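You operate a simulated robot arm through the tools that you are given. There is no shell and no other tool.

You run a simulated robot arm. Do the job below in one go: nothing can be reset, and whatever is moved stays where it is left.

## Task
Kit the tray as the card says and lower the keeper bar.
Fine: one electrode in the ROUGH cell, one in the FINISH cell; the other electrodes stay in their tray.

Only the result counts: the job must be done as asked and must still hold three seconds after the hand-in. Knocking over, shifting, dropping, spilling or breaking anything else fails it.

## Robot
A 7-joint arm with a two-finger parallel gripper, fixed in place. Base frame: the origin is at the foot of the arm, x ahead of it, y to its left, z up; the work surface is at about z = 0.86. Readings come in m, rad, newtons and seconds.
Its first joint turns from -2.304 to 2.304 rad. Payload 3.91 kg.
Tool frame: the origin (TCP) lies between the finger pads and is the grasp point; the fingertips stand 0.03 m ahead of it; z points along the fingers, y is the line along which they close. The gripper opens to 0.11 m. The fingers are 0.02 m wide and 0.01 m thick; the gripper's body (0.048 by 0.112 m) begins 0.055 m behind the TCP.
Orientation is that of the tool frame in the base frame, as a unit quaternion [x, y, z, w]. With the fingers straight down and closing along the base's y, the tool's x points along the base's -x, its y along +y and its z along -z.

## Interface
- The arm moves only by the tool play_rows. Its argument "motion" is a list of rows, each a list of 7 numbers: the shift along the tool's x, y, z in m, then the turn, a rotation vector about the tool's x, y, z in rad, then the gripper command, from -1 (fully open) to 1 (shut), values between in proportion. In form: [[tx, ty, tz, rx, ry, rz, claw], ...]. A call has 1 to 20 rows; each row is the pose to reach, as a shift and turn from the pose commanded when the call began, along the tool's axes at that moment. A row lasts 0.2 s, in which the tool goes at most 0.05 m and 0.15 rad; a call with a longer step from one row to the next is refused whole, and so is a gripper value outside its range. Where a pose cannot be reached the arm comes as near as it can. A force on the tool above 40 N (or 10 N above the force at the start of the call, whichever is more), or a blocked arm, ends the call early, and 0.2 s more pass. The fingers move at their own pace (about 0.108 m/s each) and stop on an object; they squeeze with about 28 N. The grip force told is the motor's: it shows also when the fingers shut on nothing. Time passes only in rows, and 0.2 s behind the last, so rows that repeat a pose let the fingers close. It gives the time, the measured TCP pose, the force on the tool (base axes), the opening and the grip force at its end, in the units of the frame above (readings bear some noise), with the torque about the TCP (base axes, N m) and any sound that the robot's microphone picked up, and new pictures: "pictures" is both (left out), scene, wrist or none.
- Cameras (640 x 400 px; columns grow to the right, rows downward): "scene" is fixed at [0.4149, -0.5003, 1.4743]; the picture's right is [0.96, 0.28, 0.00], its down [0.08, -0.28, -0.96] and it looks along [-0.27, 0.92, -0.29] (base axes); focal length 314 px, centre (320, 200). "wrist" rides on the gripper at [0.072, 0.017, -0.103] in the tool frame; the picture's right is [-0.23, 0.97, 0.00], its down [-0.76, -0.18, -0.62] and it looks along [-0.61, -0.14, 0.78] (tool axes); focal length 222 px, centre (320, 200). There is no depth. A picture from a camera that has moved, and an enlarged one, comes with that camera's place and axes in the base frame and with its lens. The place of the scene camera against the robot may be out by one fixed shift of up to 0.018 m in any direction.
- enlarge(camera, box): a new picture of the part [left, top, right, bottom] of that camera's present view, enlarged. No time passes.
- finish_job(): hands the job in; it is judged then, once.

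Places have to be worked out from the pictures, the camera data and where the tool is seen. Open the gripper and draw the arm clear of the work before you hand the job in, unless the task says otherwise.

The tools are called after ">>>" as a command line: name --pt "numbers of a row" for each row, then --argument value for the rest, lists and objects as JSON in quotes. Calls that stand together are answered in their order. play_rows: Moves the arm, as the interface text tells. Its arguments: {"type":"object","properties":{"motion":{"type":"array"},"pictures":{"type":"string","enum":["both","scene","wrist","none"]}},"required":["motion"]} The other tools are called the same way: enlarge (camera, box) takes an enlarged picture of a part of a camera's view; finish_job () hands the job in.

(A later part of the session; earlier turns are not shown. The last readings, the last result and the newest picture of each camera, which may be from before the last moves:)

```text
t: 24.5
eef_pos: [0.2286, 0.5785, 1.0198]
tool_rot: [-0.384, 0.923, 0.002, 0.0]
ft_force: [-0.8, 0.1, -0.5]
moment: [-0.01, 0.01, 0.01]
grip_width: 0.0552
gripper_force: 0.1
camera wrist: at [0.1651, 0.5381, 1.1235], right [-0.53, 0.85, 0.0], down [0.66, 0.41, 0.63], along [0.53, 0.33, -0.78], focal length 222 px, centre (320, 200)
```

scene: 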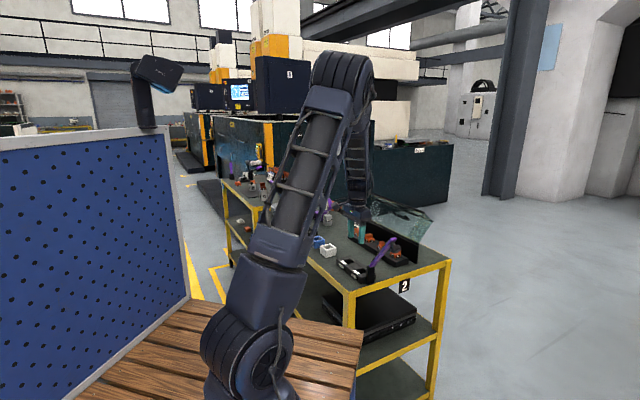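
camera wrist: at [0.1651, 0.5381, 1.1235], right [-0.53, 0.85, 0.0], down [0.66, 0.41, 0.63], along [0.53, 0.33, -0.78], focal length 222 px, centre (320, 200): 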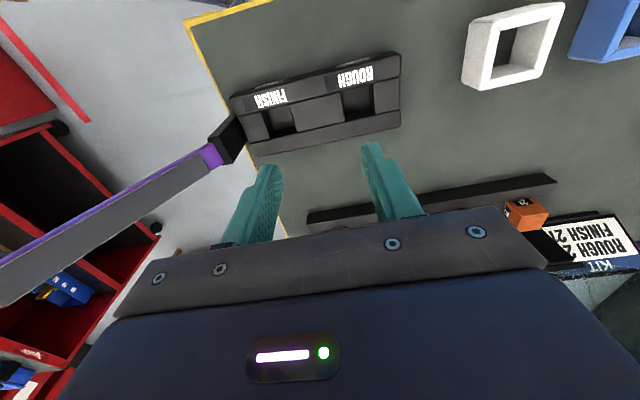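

>>> enlarge --camera "wrist" --box '[225, 40, 415, 160]'

>>> enlarge --camera "scene" --box '[335, 215, 415, 290]'

```text
3.33 times, centred on (320, 100) of wrist
camera zoom: at [0.1651, 0.5381, 1.1235], right [-0.53, 0.85, 0.0], down [0.66, 0.41, 0.63], along [0.53, 0.33, -0.78], focal length 740 px, centre (320, 533)
```

zoom: 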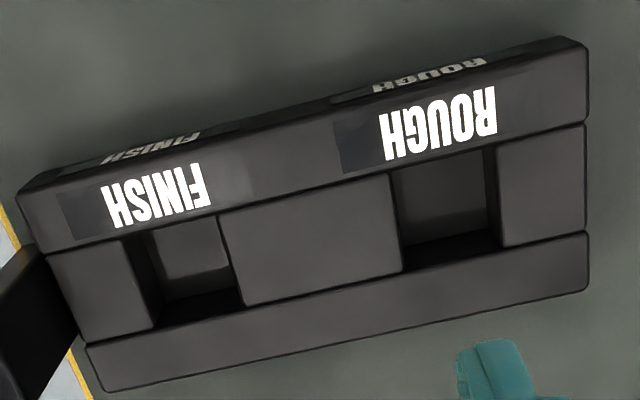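

```text
5.33 times, centred on (375, 252) of scene
camera zoom: at [0.4149, -0.5003, 1.4743], right [0.96, 0.28, 0.0], down [0.08, -0.28, -0.96], along [-0.27, 0.92, -0.29], focal length 1672 px, centre (27, -80)
```

zoom: 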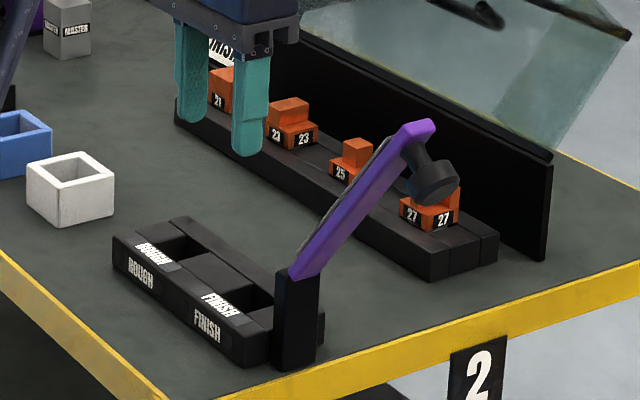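

The pockets are clear. ROUGH is centred at about u=-0.286 and FINISH at about u=-0.203 along the tray line, each roughly 30 mm square and 20 mm deep. Next I'll hover over electrodes 21 and 23 and look closely at them.

>>> play_rows --pt "0 0 -0.03 0 0 0 0.0" --pt "-0.025 0.027 -0.03 0 0 0 0.0" --pt "-0.05 0.054 -0.03 0 0 0 0.0" --pt "-0.075 0.081 -0.03 0 0 0 0.0" --pt "-0.1 0.108 -0.03 0 0 0 0.0" --pt "-0.125 0.135 -0.03 0 0 0 0.0" --pt "-0.15 0.162 -0.03 0 0 0 0.0" --pt "-0.178 0.1925 -0.03 0 0 0 0.0" --pt "-0.178 0.1925 -0.03 0 0 0 0.0"

```text
t: 26.5
eef_pos: [0.2163, 0.8404, 1.0517]
tool_rot: [-0.384, 0.923, 0.002, 0.001]
ft_force: [-0.3, 1.0, 0.5]
moment: [0.02, 0.0, 0.0]
grip_width: 0.0549
gripper_force: 0.1
camera wrist: at [0.1525, 0.8004, 1.1555], right [-0.53, 0.85, 0.0], down [0.66, 0.41, 0.63], along [0.53, 0.33, -0.78], focal length 222 px, centre (320, 200)
```

scene: 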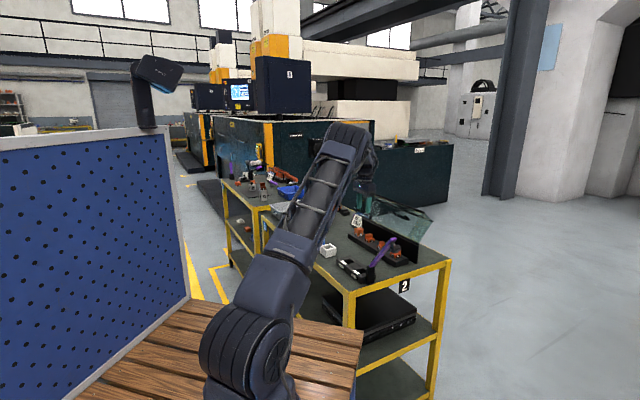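
wrist: 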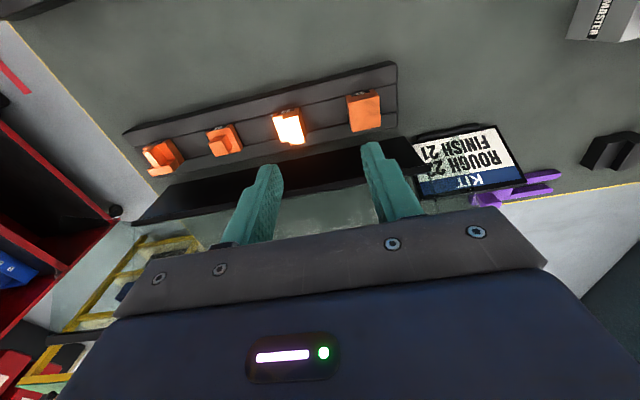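

>>> enlarge --camera "wrist" --box '[255, 50, 415, 160]'

>>> enlarge --camera "wrist" --box '[120, 50, 280, 200]'

>>> enlarge --camera "wrist" --box '[410, 120, 530, 205]'

```text
3.64 times, centred on (335, 105) of wrist
camera zoom: at [0.1525, 0.8004, 1.1555], right [-0.53, 0.85, 0.0], down [0.66, 0.41, 0.63], along [0.53, 0.33, -0.78], focal length 808 px, centre (266, 546)
```

zoom: 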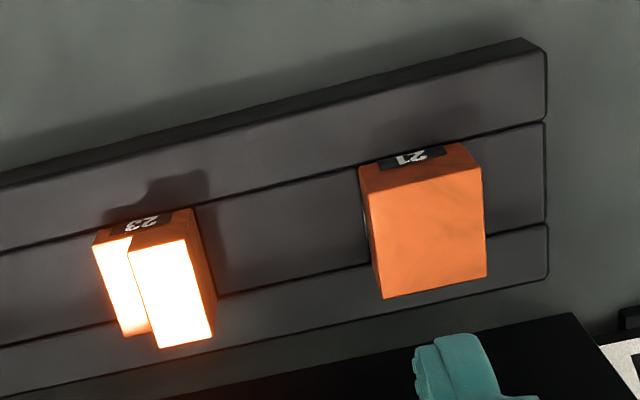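

```text
2.67 times, centred on (200, 125) of wrist
camera zoom: at [0.1525, 0.8004, 1.1555], right [-0.53, 0.85, 0.0], down [0.66, 0.41, 0.63], along [0.53, 0.33, -0.78], focal length 592 px, centre (640, 400)
```

zoom: 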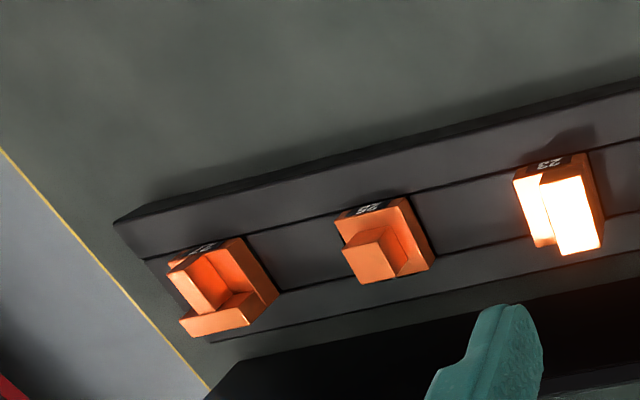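

```text
4.71 times, centred on (470, 162) of wrist
camera zoom: at [0.1525, 0.8004, 1.1555], right [-0.53, 0.85, 0.0], down [0.66, 0.41, 0.63], along [0.53, 0.33, -0.78], focal length 1045 px, centre (-386, 376)
```

zoom: 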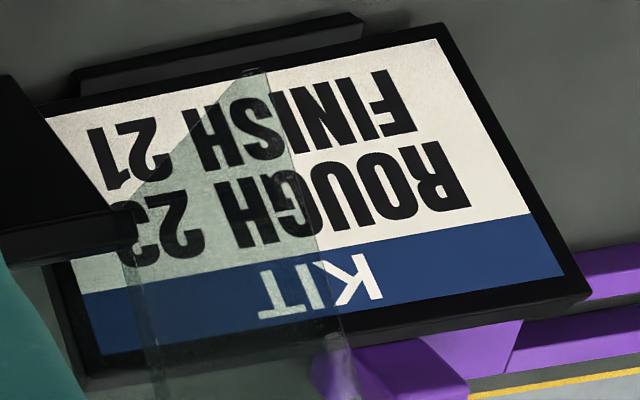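

Card confirmed: ROUGH 23, FINISH 21. The electrode heads are about 31 mm square with undersides near z≈0.887. 21 is at about (u=-0.487, n=0.759) and 23 at (-0.402, 0.759). I'll move above 21 with the fingers straddling it along the rack and stop just above it to check.

>>> play_rows --pt "-0.004 0.015 0.0 0 0 0.003 0.0" --pt "-0.008 0.03 0.0 0 0 0.003 0.0" --pt "-0.0122 0.0455 0.01 0 0 0.003 0.0" --pt "-0.0122 0.0455 0.03 0 0 0.003 0.0" --pt "-0.0122 0.0455 0.05 0 0 0.003 0.0" --pt "-0.0122 0.0455 0.0667 0 0 0.003 0.0" --pt "-0.0122 0.0455 0.0667 0 0 0.003 0.0"

```text
t: 28.1
eef_pos: [0.1941, 0.8808, 0.9826]
tool_rot: [-0.383, 0.924, 0.001, 0.001]
ft_force: [0.8, -0.3, -0.2]
moment: [-0.02, -0.03, 0.02]
grip_width: 0.0552
gripper_force: 0.1
camera wrist: at [0.1303, 0.8412, 1.0875], right [-0.53, 0.85, 0.0], down [0.66, 0.41, 0.63], along [0.53, 0.33, -0.78], focal length 222 px, centre (320, 200)
```

scene: 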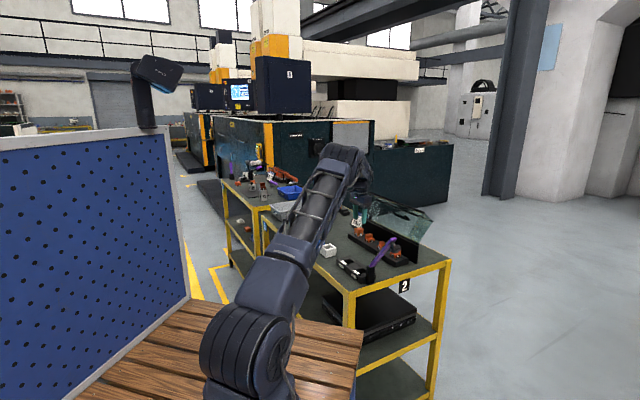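
wrist: 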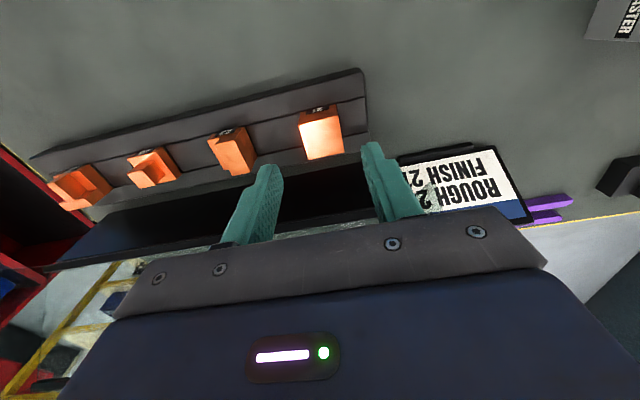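

Electrode 21 sits between the fingers as planned. I'll zoom in to measure how well it's centred.

>>> enlarge --camera "wrist" --box '[220, 80, 400, 200]'

>>> enlarge --camera "scene" --box '[335, 200, 425, 270]'

```text
3.33 times, centred on (310, 140) of wrist
camera zoom: at [0.1303, 0.8412, 1.0875], right [-0.53, 0.85, 0.0], down [0.66, 0.41, 0.63], along [0.53, 0.33, -0.78], focal length 740 px, centre (353, 400)
```

zoom: 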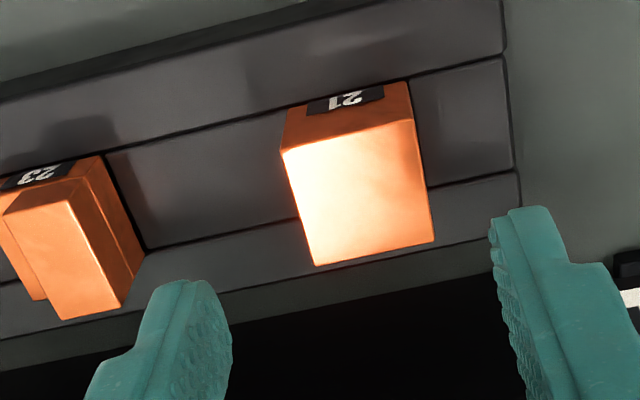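

```text
5.71 times, centred on (380, 235) of scene
camera zoom: at [0.4149, -0.5003, 1.4743], right [0.96, 0.28, 0.0], down [0.08, -0.28, -0.96], along [-0.27, 0.92, -0.29], focal length 1792 px, centre (-23, 0)
```

zoom: 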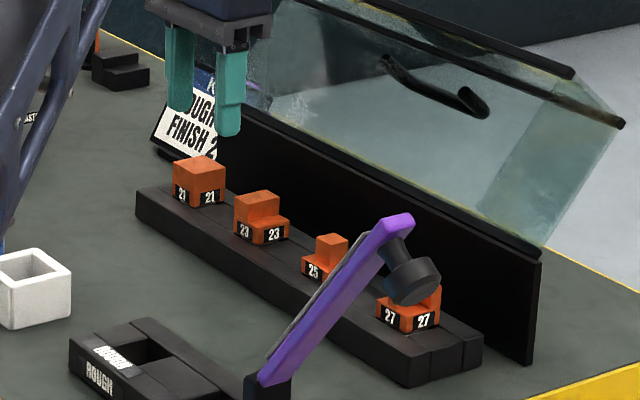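

21 is centred to within about 1 mm. I'll descend until the fingertips are about 3 mm above the rack and close on the block.

>>> play_rows --pt "0.0 0.0008 0.02 0 0 0 0.0" --pt "0.0 0.0008 0.04 0 0 0 0.0" --pt "0.0 0.0008 0.055 0 0 0 0.0" --pt "0.0 0.0008 0.0628 0 0 0 0.0" --pt "0.0 0.0008 0.0628 0 0 0 0.3" --pt "0.0 0.0008 0.0628 0 0 0 0.8" --pt "0.0 0.0008 0.0628 0 0 0 0.8" --pt "0.0 0.0008 0.0628 0 0 0 0.8"

```text
t: 28.7
eef_pos: [0.191, 0.8831, 0.9625]
tool_rot: [-0.383, 0.924, 0.007, 0.003]
ft_force: [-4.5, -11.7, 11.5]
moment: [1.29, -0.02, 0.46]
grip_width: 0.0552
gripper_force: 0.1
stopped in row 2: the force on the tool passed its limit at 55 N (the readings are from after the stop); the commanded pose is now the measured one
camera wrist: at [0.1274, 0.8421, 1.0661], right [-0.53, 0.85, 0.01], down [0.66, 0.4, 0.63], along [0.53, 0.34, -0.78], focal length 222 px, centre (320, 200)
```

scene: 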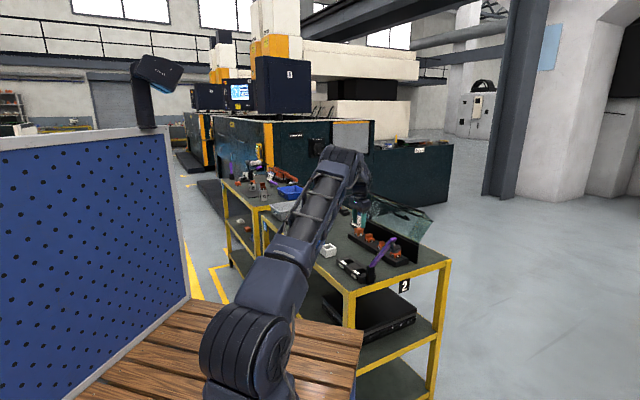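
wrist: 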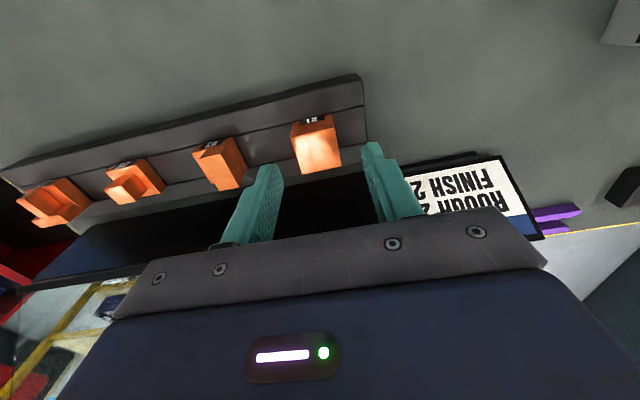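

The descent was stopped by a contact. The moment reading places it at the gripper body's lower corner (u≈-0.54, n≈0.785, z≈1.02), not the fingers. That points to the glass guard overhanging the rack. I'll back up and away from it and then locate the glass properly.

>>> play_rows --pt "0.003 0.0 -0.008 0 0 0 0.0" --pt "0.008 0.0 -0.025 0 0 0 0.0" --pt "0.012 0.0 -0.05 0 0 0 0.0" --pt "0.02 0.0 -0.09 0 0 0 0.0" --pt "0.02 0.0 -0.09 0 0 0 0.0"

>>> enlarge --camera "scene" --box '[340, 180, 440, 260]'

```text
t: 29.9
eef_pos: [0.178, 0.8678, 1.0501]
tool_rot: [-0.383, 0.924, 0.006, 0.004]
ft_force: [0.1, -0.4, 0.0]
moment: [-0.01, -0.02, 0.01]
grip_width: 0.055
gripper_force: 0.1
camera wrist: at [0.114, 0.8271, 1.1539], right [-0.53, 0.85, 0.01], down [0.66, 0.41, 0.63], along [0.53, 0.34, -0.78], focal length 222 px, centre (320, 200)
```

scene: 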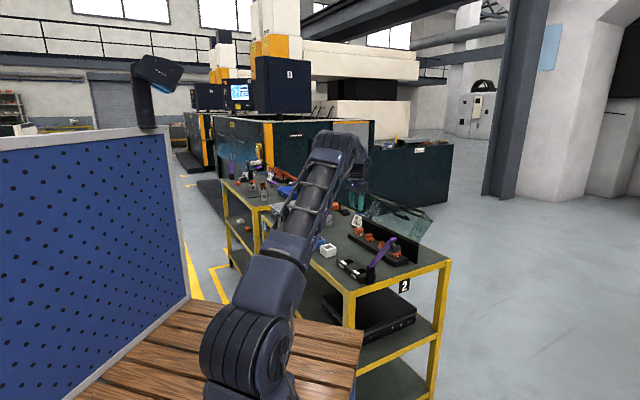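
wrist: 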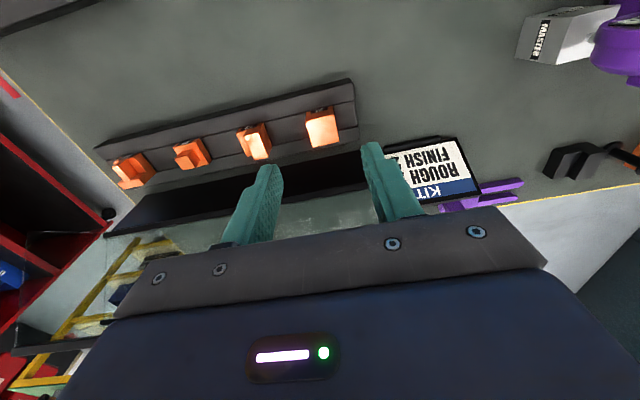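

```text
5.00 times, centred on (390, 220) of scene
camera zoom: at [0.4149, -0.5003, 1.4743], right [0.96, 0.28, 0.0], down [0.08, -0.28, -0.96], along [-0.27, 0.92, -0.29], focal length 1568 px, centre (-30, 100)
```

zoom: 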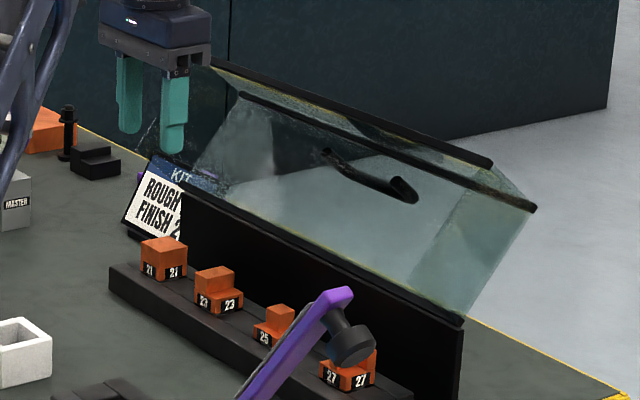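

The scene view shows an open glass hood hinged on the wall. Its left end pane sits at u≈-0.544 and reaches forward to about n≈0.764 at z≈0.99, so the gripper body just clipped it when centred on 21. Electrode 23 is well clear of it, so I'll do that one first: level the tool and move over 23.

>>> play_rows --pt "0.0 -0.01 0.0 0.004 0.006 0 0.0" --pt "-0.005 -0.03 0.0 0.008 0.012 0 0.0" --pt "-0.01 -0.05 0.0 0.008 0.012 0 0.0" --pt "-0.015 -0.07 0.0 0.008 0.012 0 0.0" --pt "-0.0197 -0.0852 0.01 0.008 0.012 0 0.0" --pt "-0.0197 -0.0852 0.035 0.008 0.012 0 0.0" --pt "-0.0197 -0.0852 0.06 0.008 0.012 0 0.0" --pt "-0.0197 -0.0852 0.06 0.008 0.012 0 0.0"

>>> enlarge --camera "wrist" --box '[220, 80, 400, 200]'

```text
t: 31.7
eef_pos: [0.2519, 0.8224, 0.9907]
tool_rot: [-0.383, 0.924, 0.001, -0.001]
ft_force: [-0.4, -0.1, -0.3]
moment: [-0.02, 0.03, 0.0]
grip_width: 0.0549
gripper_force: 0.1
camera wrist: at [0.1893, 0.7833, 1.0944], right [-0.53, 0.85, 0.0], down [0.67, 0.41, 0.62], along [0.53, 0.33, -0.78], focal length 222 px, centre (320, 200)
```

scene: 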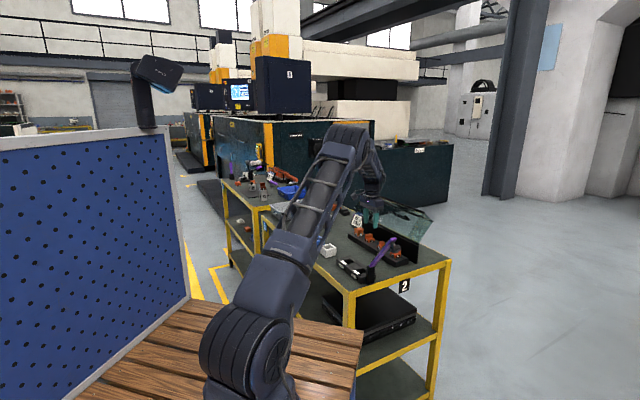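
wrist: 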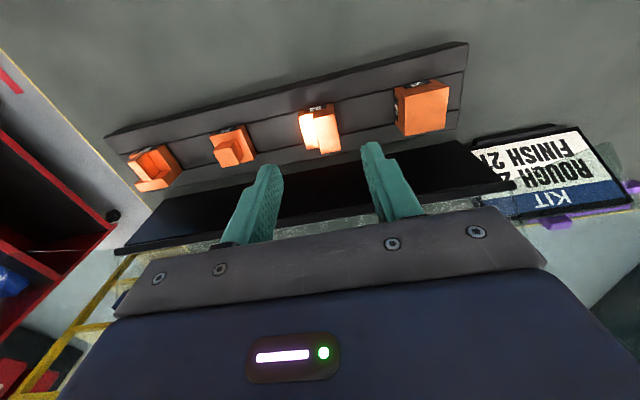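

```text
3.33 times, centred on (310, 140) of wrist
camera zoom: at [0.1893, 0.7833, 1.0944], right [-0.53, 0.85, 0.0], down [0.67, 0.41, 0.62], along [0.53, 0.33, -0.78], focal length 740 px, centre (353, 400)
```

zoom: 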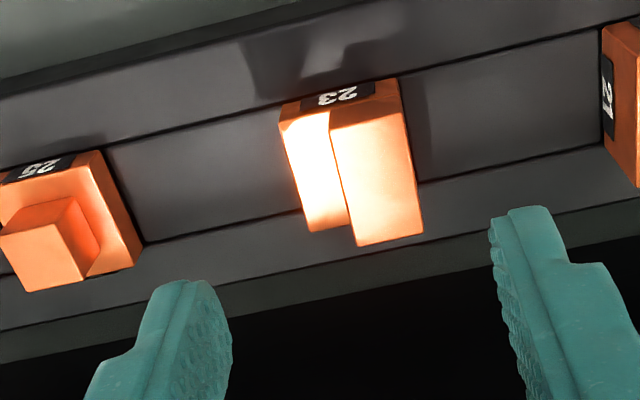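

23 is centred at (u=-0.4025, n=0.761), within 1–2 mm of the TCP. I'll descend with the fingertips just above the rack and close on it.

>>> play_rows --pt "-0.0012 -0.0005 0.02 0 0 0 0.0" --pt "-0.0012 -0.0005 0.04 0 0 0 0.0" --pt "-0.0012 -0.0005 0.06 0 0 0 0.0" --pt "-0.0012 -0.0005 0.0692 0 0 0 0.0" --pt "-0.0012 -0.0005 0.0692 0 0 0 0.3" --pt "-0.0012 -0.0005 0.0692 0 0 0 0.7" --pt "-0.0012 -0.0005 0.0692 0 0 0 0.7" --pt "-0.0012 -0.0005 0.0692 0 0 0 0.7"

```text
t: 33.5
eef_pos: [0.2534, 0.8232, 0.921]
tool_rot: [-0.383, 0.924, 0.0, -0.001]
ft_force: [2.9, -7.8, 0.7]
moment: [-0.39, -0.39, -0.03]
grip_width: 0.0316
gripper_force: 27.8
camera wrist: at [0.19, 0.7838, 1.0248], right [-0.53, 0.85, 0.0], down [0.67, 0.41, 0.62], along [0.53, 0.33, -0.78], focal length 222 px, centre (320, 200)
```

scene: 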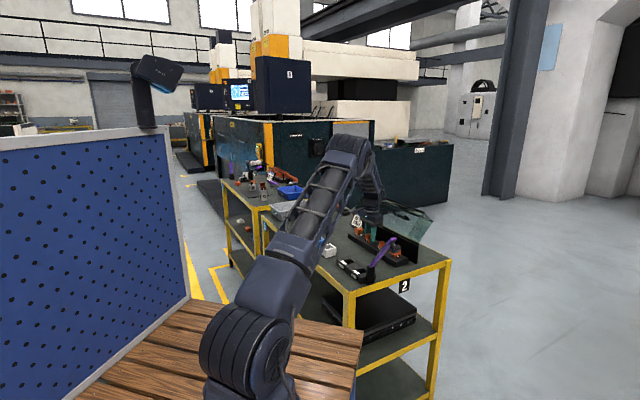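
wrist: 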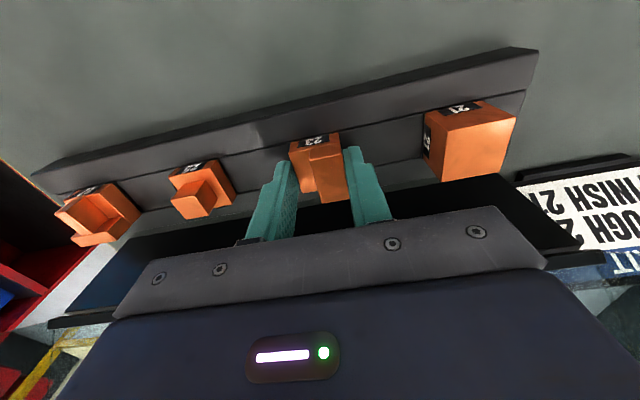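

Electrode 23 is held at 31.6 mm with little side load. I'll lift it straight up 50 mm and check the shank.

>>> play_rows --pt "0 -0.0003 -0.008 0 0 0 0.7" --pt "0 -0.0003 -0.02 0 0 0 0.7" --pt "0 -0.0003 -0.035 0 0 0 0.7" --pt "0 -0.0003 -0.055 0 0 0 0.7" --pt "0 -0.0003 -0.075 0 0 0 0.7" --pt "0 -0.0003 -0.075 0 0 0 0.7"

>>> enlarge --camera "wrist" --box '[230, 80, 410, 220]'

>>> enlarge --camera "scene" --box '[345, 200, 415, 260]'

```text
t: 34.9
eef_pos: [0.2522, 0.8231, 0.9967]
tool_rot: [-0.383, 0.924, 0.001, -0.002]
ft_force: [1.0, 0.3, -3.4]
moment: [-0.01, -0.02, 0.02]
grip_width: 0.0318
gripper_force: 28.0
camera wrist: at [0.1902, 0.784, 1.1004], right [-0.53, 0.85, 0.0], down [0.67, 0.41, 0.62], along [0.53, 0.33, -0.78], focal length 222 px, centre (320, 200)
```

scene: 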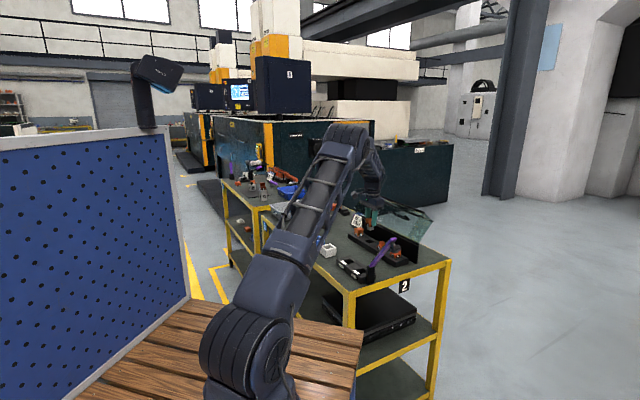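
wrist: 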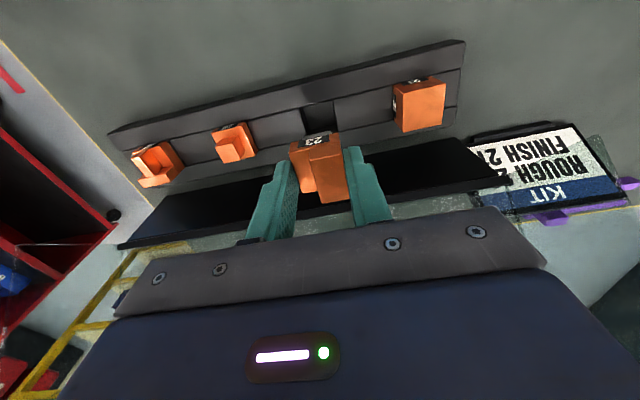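

```text
2.86 times, centred on (320, 150) of wrist
camera zoom: at [0.1902, 0.784, 1.1004], right [-0.53, 0.85, 0.0], down [0.67, 0.41, 0.62], along [0.53, 0.33, -0.78], focal length 635 px, centre (320, 343)
```

zoom: 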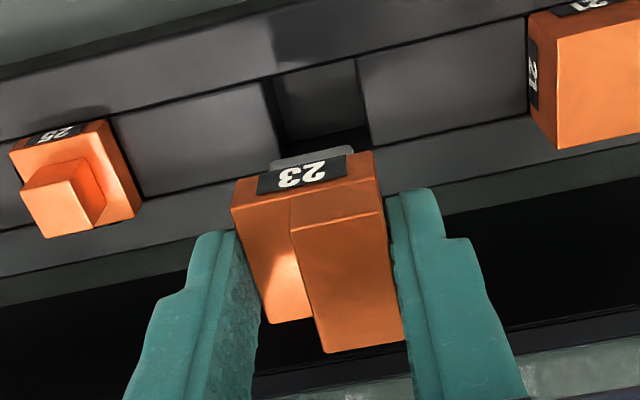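

```text
6.67 times, centred on (380, 230) of scene
camera zoom: at [0.4149, -0.5003, 1.4743], right [0.96, 0.28, 0.0], down [0.08, -0.28, -0.96], along [-0.27, 0.92, -0.29], focal length 2090 px, centre (-80, 0)
```

zoom: 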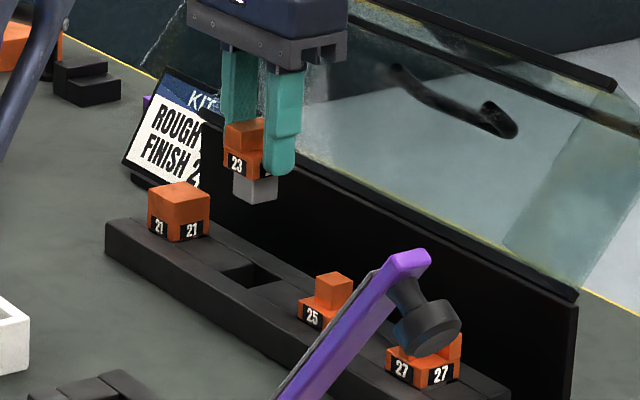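

Electrode 23 is out. It has a grey shank, about 23 mm square and 17 mm long, that drops into the roughly 30 mm pockets. I'll carry it over the ROUGH cell and hover above it.

>>> play_rows --pt "0 0 -0.02 0 0 0 0.7" --pt "0.024 -0.0146 -0.025 0 0 0 0.7" --pt "0.048 -0.0292 -0.025 0 0 0 0.7" --pt "0.072 -0.0438 -0.025 0 0 0 0.7" --pt "0.096 -0.0585 -0.025 0 0 0 0.7" --pt "0.12 -0.073 -0.025 0 0 0 0.7" --pt "0.144 -0.0877 -0.025 0 0 0 0.7" --pt "0.17 -0.103 -0.025 0 0 0 0.7" --pt "0.187 -0.1135 -0.02 0 0 0 0.7" --pt "0.1926 -0.1169 -0.01 0 0 0 0.7" --pt "0.1926 -0.1169 0.02 0 0 0 0.7" --pt "0.1926 -0.1169 0.02 0 0 0 0.7"

>>> enlarge --camera "wrist" --box '[210, 60, 420, 220]'

>>> enlarge --camera "scene" --box '[325, 220, 405, 290]'

```text
t: 37.5
eef_pos: [0.2018, 0.6042, 0.977]
tool_rot: [-0.383, 0.924, 0.001, 0.0]
ft_force: [0.1, 0.3, -2.2]
moment: [-0.01, 0.0, -0.03]
grip_width: 0.032
gripper_force: 28.3
camera wrist: at [0.1373, 0.5652, 1.0799], right [-0.53, 0.85, 0.0], down [0.67, 0.41, 0.62], along [0.53, 0.33, -0.78], focal length 222 px, centre (320, 200)
```

scene: 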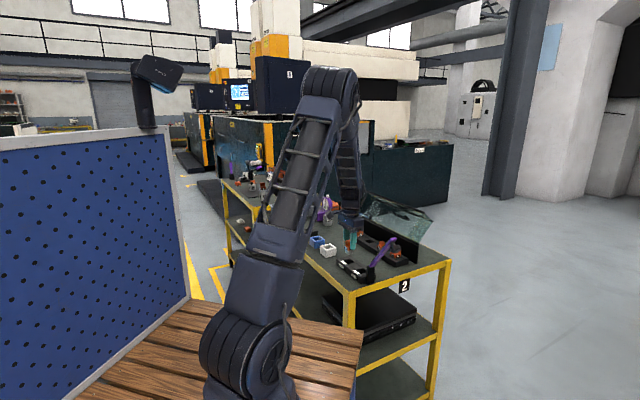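
wrist: 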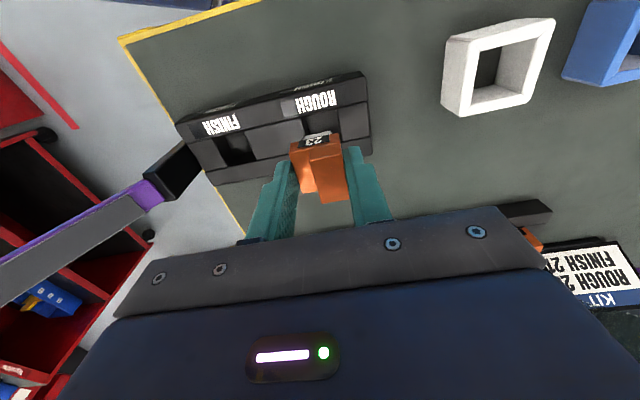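

```text
2.50 times, centred on (315, 140) of wrist
camera zoom: at [0.1373, 0.5652, 1.0799], right [-0.53, 0.85, 0.0], down [0.67, 0.41, 0.62], along [0.53, 0.33, -0.78], focal length 555 px, centre (332, 350)
```

zoom: 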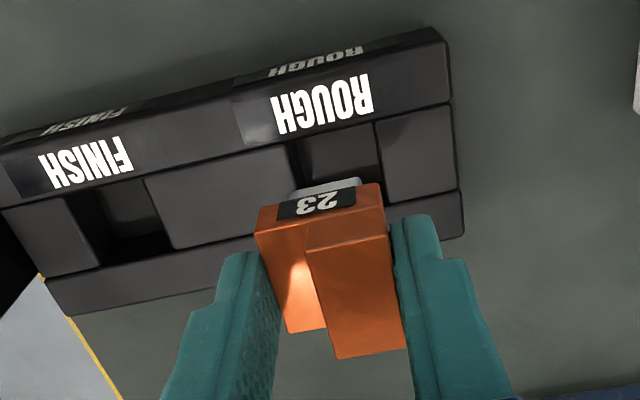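

```text
5.71 times, centred on (365, 255) of scene
camera zoom: at [0.4149, -0.5003, 1.4743], right [0.96, 0.28, 0.0], down [0.08, -0.28, -0.96], along [-0.27, 0.92, -0.29], focal length 1792 px, centre (63, -114)
```

zoom: 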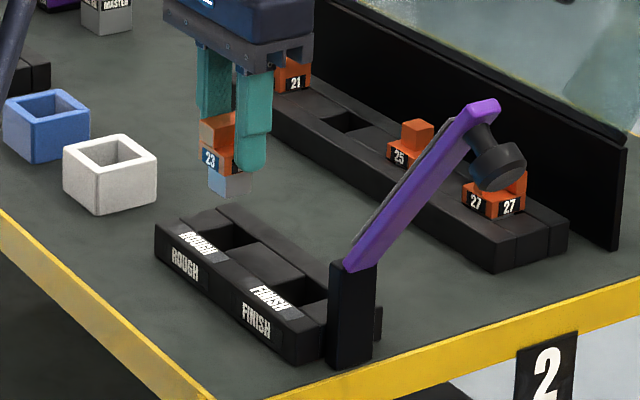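

Electrode 23 is above the ROUGH pocket, and re-measuring puts the pocket centre about 1.5 mm further toward -u. I'll correct for that and lower it slowly into the cell.

>>> play_rows --pt "0 0.0015 0.01 0 0 0 0.7" --pt "0 0.0015 0.022 0 0 0 0.7" --pt "0 0.0015 0.032 0 0 0 0.7" --pt "0 0.0015 0.04 0 0 0 0.7" --pt "0 0.0015 0.047 0 0 0 0.7" --pt "0 0.0015 0.052 0 0 0 0.7" --pt "0 0.0015 0.052 0 0 0 0.7"

>>> enlarge --camera "scene" --box '[335, 225, 395, 285]'

```text
t: 39.1
eef_pos: [0.1996, 0.6064, 0.9236]
tool_rot: [-0.384, 0.924, 0.0, -0.001]
ft_force: [-0.1, 0.1, -2.5]
moment: [0.0, -0.01, 0.01]
grip_width: 0.0319
gripper_force: 27.9
camera wrist: at [0.136, 0.5662, 1.028], right [-0.53, 0.85, 0.0], down [0.67, 0.41, 0.62], along [0.53, 0.33, -0.78], focal length 222 px, centre (320, 200)
```

scene: 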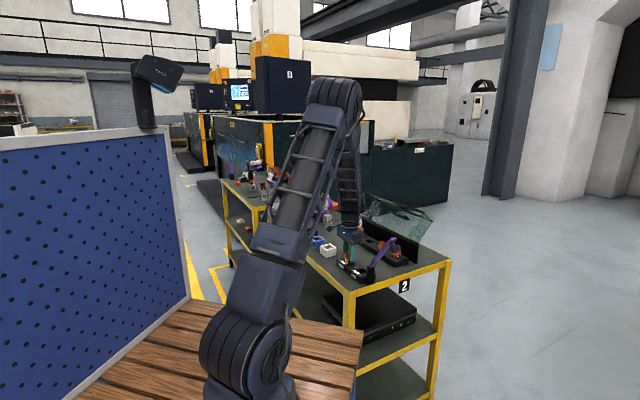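
wrist: 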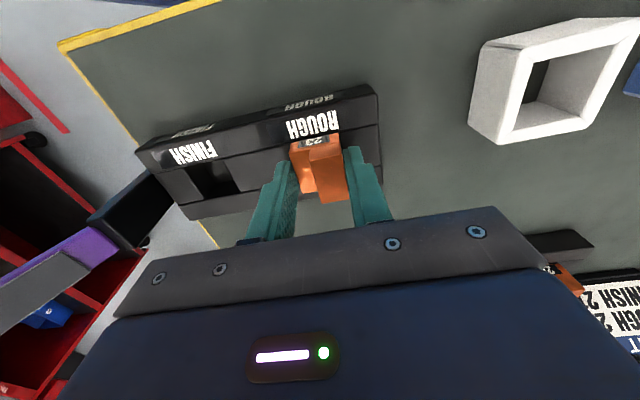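

```text
6.67 times, centred on (365, 255) of scene
camera zoom: at [0.4149, -0.5003, 1.4743], right [0.96, 0.28, 0.0], down [0.08, -0.28, -0.96], along [-0.27, 0.92, -0.29], focal length 2090 px, centre (20, -167)
```

zoom: 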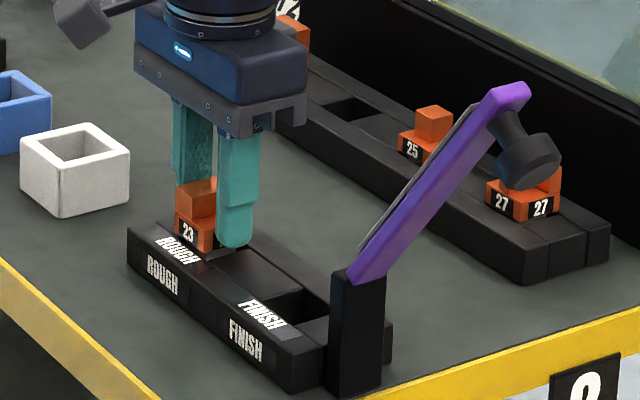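

The shank went in cleanly with no contact force. I'll lower the last few millimetres until it seats.

>>> play_rows --pt "0 0 0.001 0 0 0 0.7" --pt "0 0 0.002 0 0 0 0.7" --pt "0 0 0.003 0 0 0 0.7" --pt "0 0 0.003 0 0 0 0.7" --pictures "none"

```text
t: 40.1
eef_pos: [0.1989, 0.6042, 0.9212]
tool_rot: [-0.383, 0.924, 0.0, -0.001]
ft_force: [-0.2, -0.5, -3.4]
moment: [-0.02, -0.04, -0.03]
grip_width: 0.0314
gripper_force: 28.1
```

The full weight is still on the tool, so it isn't seated yet. I'll lower another 2 mm.

>>> play_rows --pt "0 0 0.0007 0 0 0 0.7" --pt "0 0 0.0014 0 0 0 0.7" --pt "0 0 0.002 0 0 0 0.7" --pt "0 0 0.002 0 0 0 0.7" --pictures "wrist"

>>> enlarge --camera "scene" --box '[340, 240, 380, 275]'

```text
t: 41.1
eef_pos: [0.1993, 0.6052, 0.9201]
tool_rot: [-0.383, 0.924, 0.0, 0.0]
ft_force: [2.8, -3.7, 24.3]
moment: [-0.08, -0.09, 0.04]
grip_width: 0.0319
gripper_force: 27.4
camera wrist: at [0.1359, 0.5658, 1.0244], right [-0.53, 0.85, 0.0], down [0.67, 0.41, 0.62], along [0.53, 0.33, -0.78], focal length 222 px, centre (320, 200)
```

wrist: 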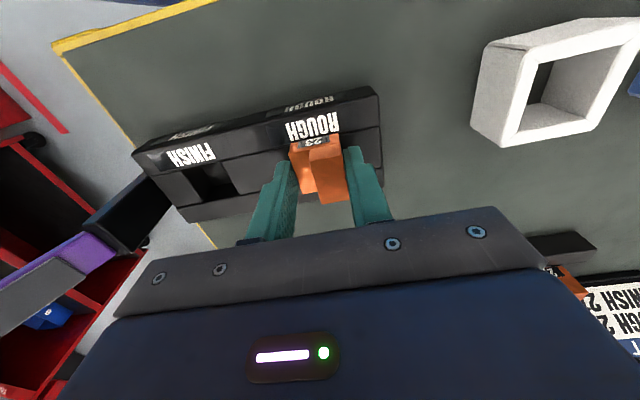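

```text
11.43 times, centred on (360, 258) of scene
camera zoom: at [0.4149, -0.5003, 1.4743], right [0.96, 0.28, 0.0], down [0.08, -0.28, -0.96], along [-0.27, 0.92, -0.29], focal length 3583 px, centre (-137, -457)
```

zoom: 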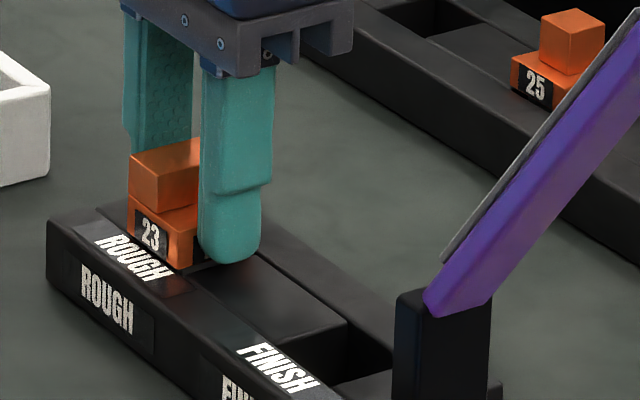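

It's seated: a 24 N upward reaction with almost no moment, so it's centred. I'll ease off the pressure and open the fingers, then back straight up.

>>> play_rows --pt "0 0 -0.001 0 0 0 0.7" --pt "0 0 -0.001 0 0 0 0.38" --pt "0 0 -0.001 0 0 0 0.3" --pt "0 0 -0.001 0 0 0 0.1" --pt "0 0 -0.001 0 0 0 0.1" --pt "0 0 -0.015 0 0 0 0.1" --pt "0 0 -0.04 0 0 0 0.1" --pt "0 0 -0.08 0 0 0 0.1" --pt "0 0 -0.08 0 0 0 0.1"

>>> enlarge --camera "wrist" --box '[200, 60, 420, 220]'

>>> enlarge --camera "scene" --box '[335, 230, 395, 285]'

```text
t: 43.1
eef_pos: [0.1979, 0.6038, 1.0003]
tool_rot: [-0.384, 0.923, 0.001, -0.001]
ft_force: [0.5, -0.4, 0.4]
moment: [-0.01, -0.01, 0.04]
grip_width: 0.0496
gripper_force: 0.1
camera wrist: at [0.1358, 0.5649, 1.1037], right [-0.53, 0.85, 0.0], down [0.67, 0.41, 0.62], along [0.53, 0.33, -0.78], focal length 222 px, centre (320, 200)
```

scene: 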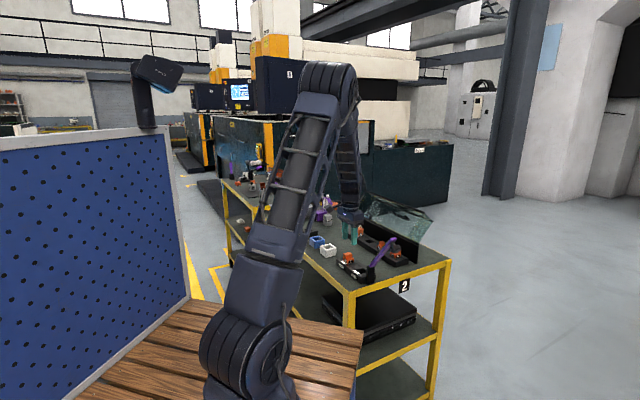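
wrist: 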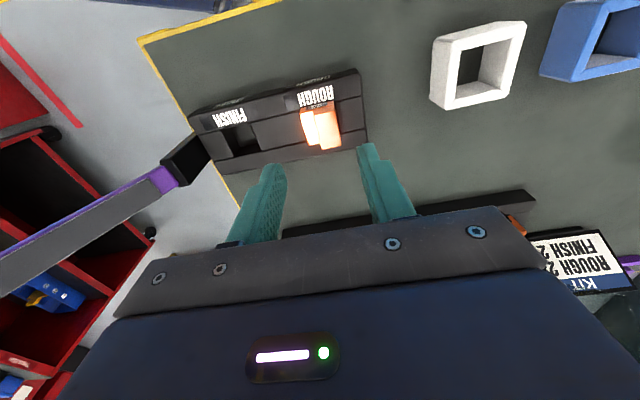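

```text
2.50 times, centred on (310, 140) of wrist
camera zoom: at [0.1358, 0.5649, 1.1037], right [-0.53, 0.85, 0.0], down [0.67, 0.41, 0.62], along [0.53, 0.33, -0.78], focal length 555 px, centre (345, 350)
```

zoom: 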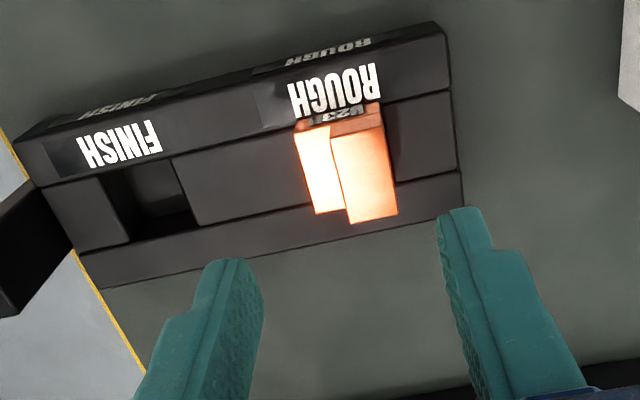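

```text
7.27 times, centred on (365, 258) of scene
camera zoom: at [0.4149, -0.5003, 1.4743], right [0.96, 0.28, 0.0], down [0.08, -0.28, -0.96], along [-0.27, 0.92, -0.29], focal length 2280 px, centre (-7, -218)
```

zoom: 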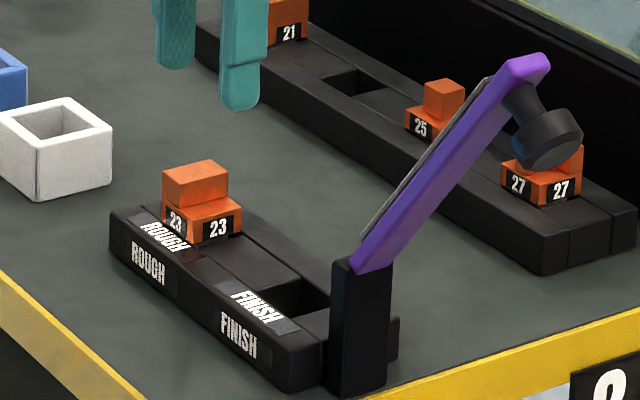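

23 sits squarely in the ROUGH cell. For 21 I'll tilt the tool about 25° around its closing axis so the gripper body leans back toward the robot, away from the glass end pane. The pads stay flat on the block. I'll move to a hover over 21 in that posture.

>>> play_rows --pt "0 0 -0.03 0 0 0 0.0" --pt "-0.02 0.022 -0.05 0 0 0 0.0" --pt "-0.045 0.05 -0.05 0 0 0 0.0" --pt "-0.07 0.077 -0.05 0 0 0 0.0" --pt "-0.095 0.104 -0.05 0 0 0 0.0" --pt "-0.12 0.131 -0.05 0 0 0 0.0" --pt "-0.145 0.158 -0.05 0 -0.05 0 0.0" --pt "-0.165 0.18 -0.05 0 -0.15 0 0.0" --pt "-0.183 0.2 -0.05 0 -0.29 0 0.0" --pt "-0.183 0.2 -0.04 0 -0.436 0 0.0" --pt "-0.183 0.2 -0.01 0 -0.436 0 0.0" --pt "-0.183 0.2 -0.01 0 -0.436 0 0.0"

>>> enlarge --camera "scene" --box '[335, 190, 425, 270]'

>>> enlarge --camera "wrist" --box '[210, 60, 430, 220]'

```text
t: 45.7
eef_pos: [0.1873, 0.8765, 1.0083]
tool_rot: [-0.374, 0.902, 0.083, 0.199]
ft_force: [0.5, 0.5, 0.9]
moment: [0.04, 0.0, 0.02]
grip_width: 0.0551
gripper_force: 0.0
camera wrist: at [0.0973, 0.8104, 1.073], right [-0.54, 0.83, 0.1], down [0.43, 0.18, 0.89], along [0.72, 0.52, -0.45], focal length 222 px, centre (320, 200)
```

scene: 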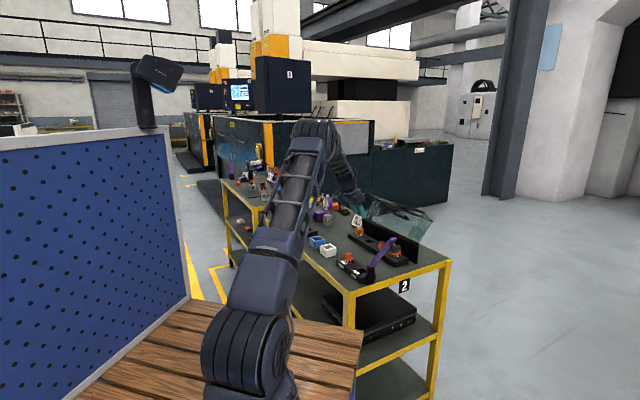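
wrist: 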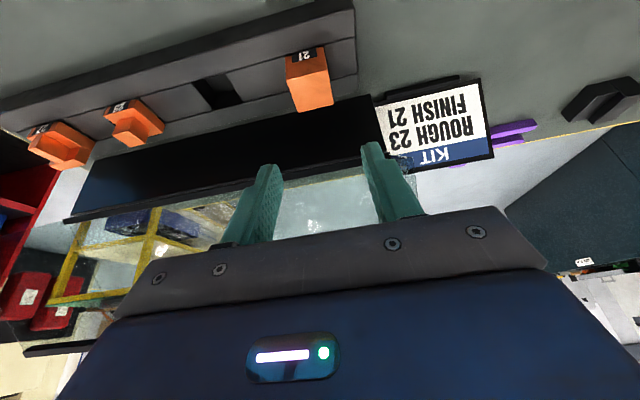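

```text
5.00 times, centred on (380, 230) of scene
camera zoom: at [0.4149, -0.5003, 1.4743], right [0.96, 0.28, 0.0], down [0.08, -0.28, -0.96], along [-0.27, 0.92, -0.29], focal length 1568 px, centre (20, 50)
```

zoom: 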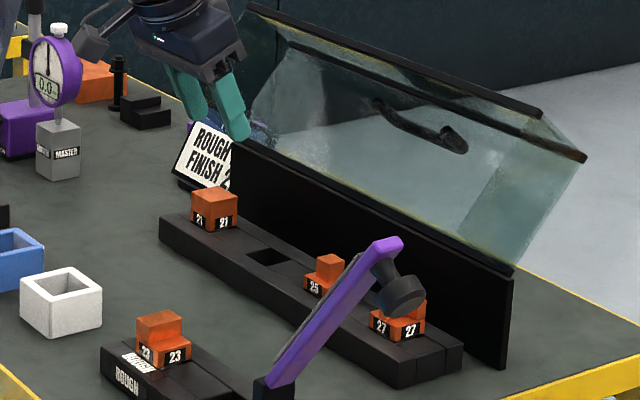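

```text
2.50 times, centred on (320, 140) of wrist
camera zoom: at [0.0973, 0.8104, 1.073], right [-0.54, 0.83, 0.1], down [0.43, 0.18, 0.89], along [0.72, 0.52, -0.45], focal length 555 px, centre (320, 350)
```

zoom: 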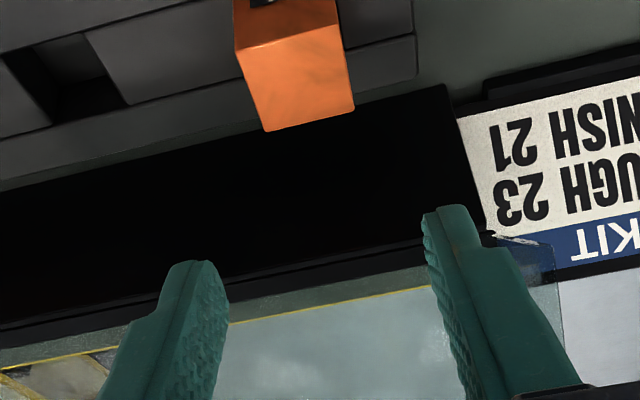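

The tilted pose is right, with the TCP within 1 mm of 21's centreline and the gripper body well back from the hood. The card reads ROUGH 23 / FINISH 21 plainly from here. I'll descend vertically and grip 21.

>>> play_rows --pt "0.0095 0.0002 0.0195 0 0 0 0.0" --pt "0.0188 0.0002 0.039 0 0 0 0.0" --pt "0.028 0.0002 0.0585 0 0 0 0.0" --pt "0.0345 0.0002 0.072 0 0 0 0.0" --pt "0.0373 0.0002 0.0776 0 0 0 0.0" --pt "0.0373 0.0002 0.0776 0 0 0 0.3" --pt "0.0373 0.0002 0.0776 0 0 0 0.7" --pt "0.0373 0.0002 0.0776 0 0 0 0.7" --pt "0.0373 0.0002 0.0776 0 0 0 0.7"

>>> enlarge --camera "scene" --box '[335, 190, 425, 270]'

```text
t: 47.7
eef_pos: [0.1854, 0.8745, 0.9238]
tool_rot: [-0.373, 0.903, 0.082, 0.199]
ft_force: [-1.6, 1.3, 0.0]
moment: [0.1, -0.08, -0.12]
grip_width: 0.0319
gripper_force: 28.2
camera wrist: at [0.0959, 0.8097, 0.9867], right [-0.54, 0.83, 0.1], down [0.43, 0.18, 0.89], along [0.72, 0.52, -0.46], focal length 222 px, centre (320, 200)
```

scene: 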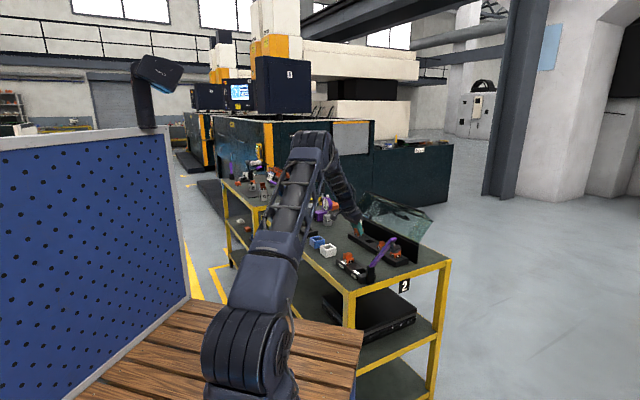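
wrist: 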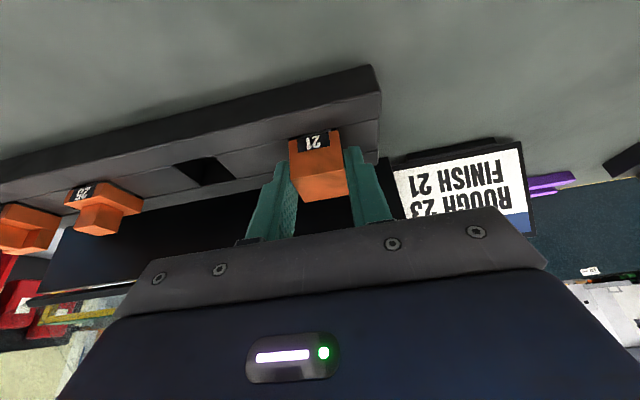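

```text
5.00 times, centred on (380, 230) of scene
camera zoom: at [0.4149, -0.5003, 1.4743], right [0.96, 0.28, 0.0], down [0.08, -0.28, -0.96], along [-0.27, 0.92, -0.29], focal length 1568 px, centre (20, 50)
```

zoom: 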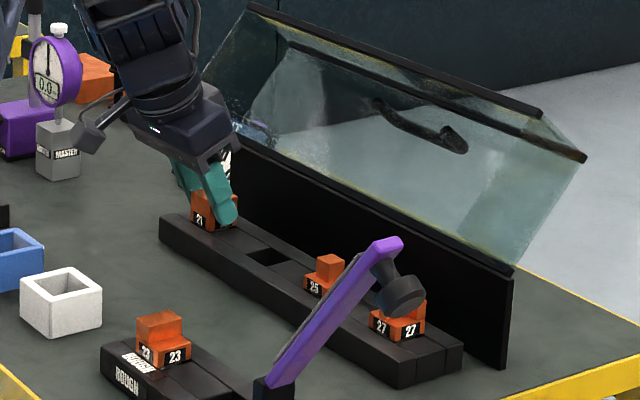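

21 is held at 31.9 mm with negligible load. I'll lift it straight up 80 mm.

>>> play_rows --pt "-0.0034 0 -0.0073 0 0 0 0.7" --pt "-0.0085 0 -0.0181 0 0 0 0.7" --pt "-0.0152 0 -0.0326 0 0 0 0.7" --pt "-0.0237 0 -0.0508 0 0 0 0.7" --pt "-0.0338 0 -0.0725 0 0 0 0.7" --pt "-0.0338 0 -0.0725 0 0 0 0.7"

>>> enlarge --camera "scene" --box '[335, 190, 425, 270]'

```text
t: 49.1
eef_pos: [0.1853, 0.8747, 1.0029]
tool_rot: [-0.374, 0.902, 0.083, 0.198]
ft_force: [-0.4, 0.8, -2.3]
moment: [-0.03, 0.04, -0.04]
grip_width: 0.0319
gripper_force: 28.5
camera wrist: at [0.0965, 0.8097, 1.0669], right [-0.54, 0.83, 0.1], down [0.43, 0.18, 0.89], along [0.72, 0.52, -0.46], focal length 222 px, centre (320, 200)
```

scene: 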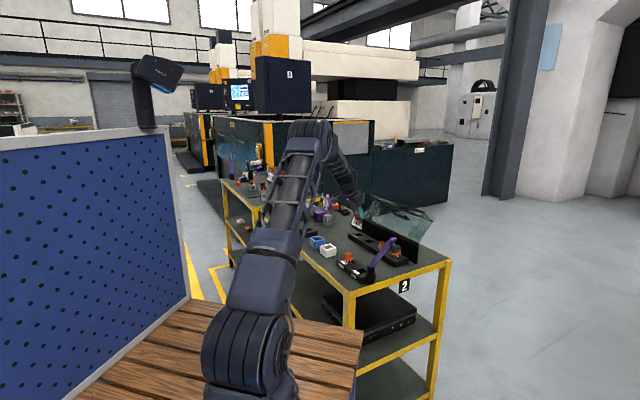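
wrist: 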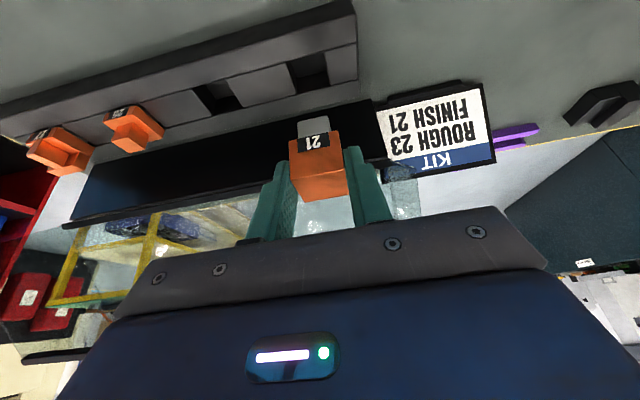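

```text
5.00 times, centred on (380, 230) of scene
camera zoom: at [0.4149, -0.5003, 1.4743], right [0.96, 0.28, 0.0], down [0.08, -0.28, -0.96], along [-0.27, 0.92, -0.29], focal length 1568 px, centre (20, 50)
```

zoom: 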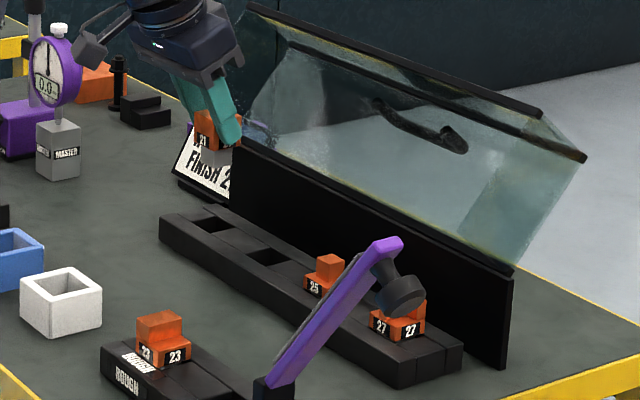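

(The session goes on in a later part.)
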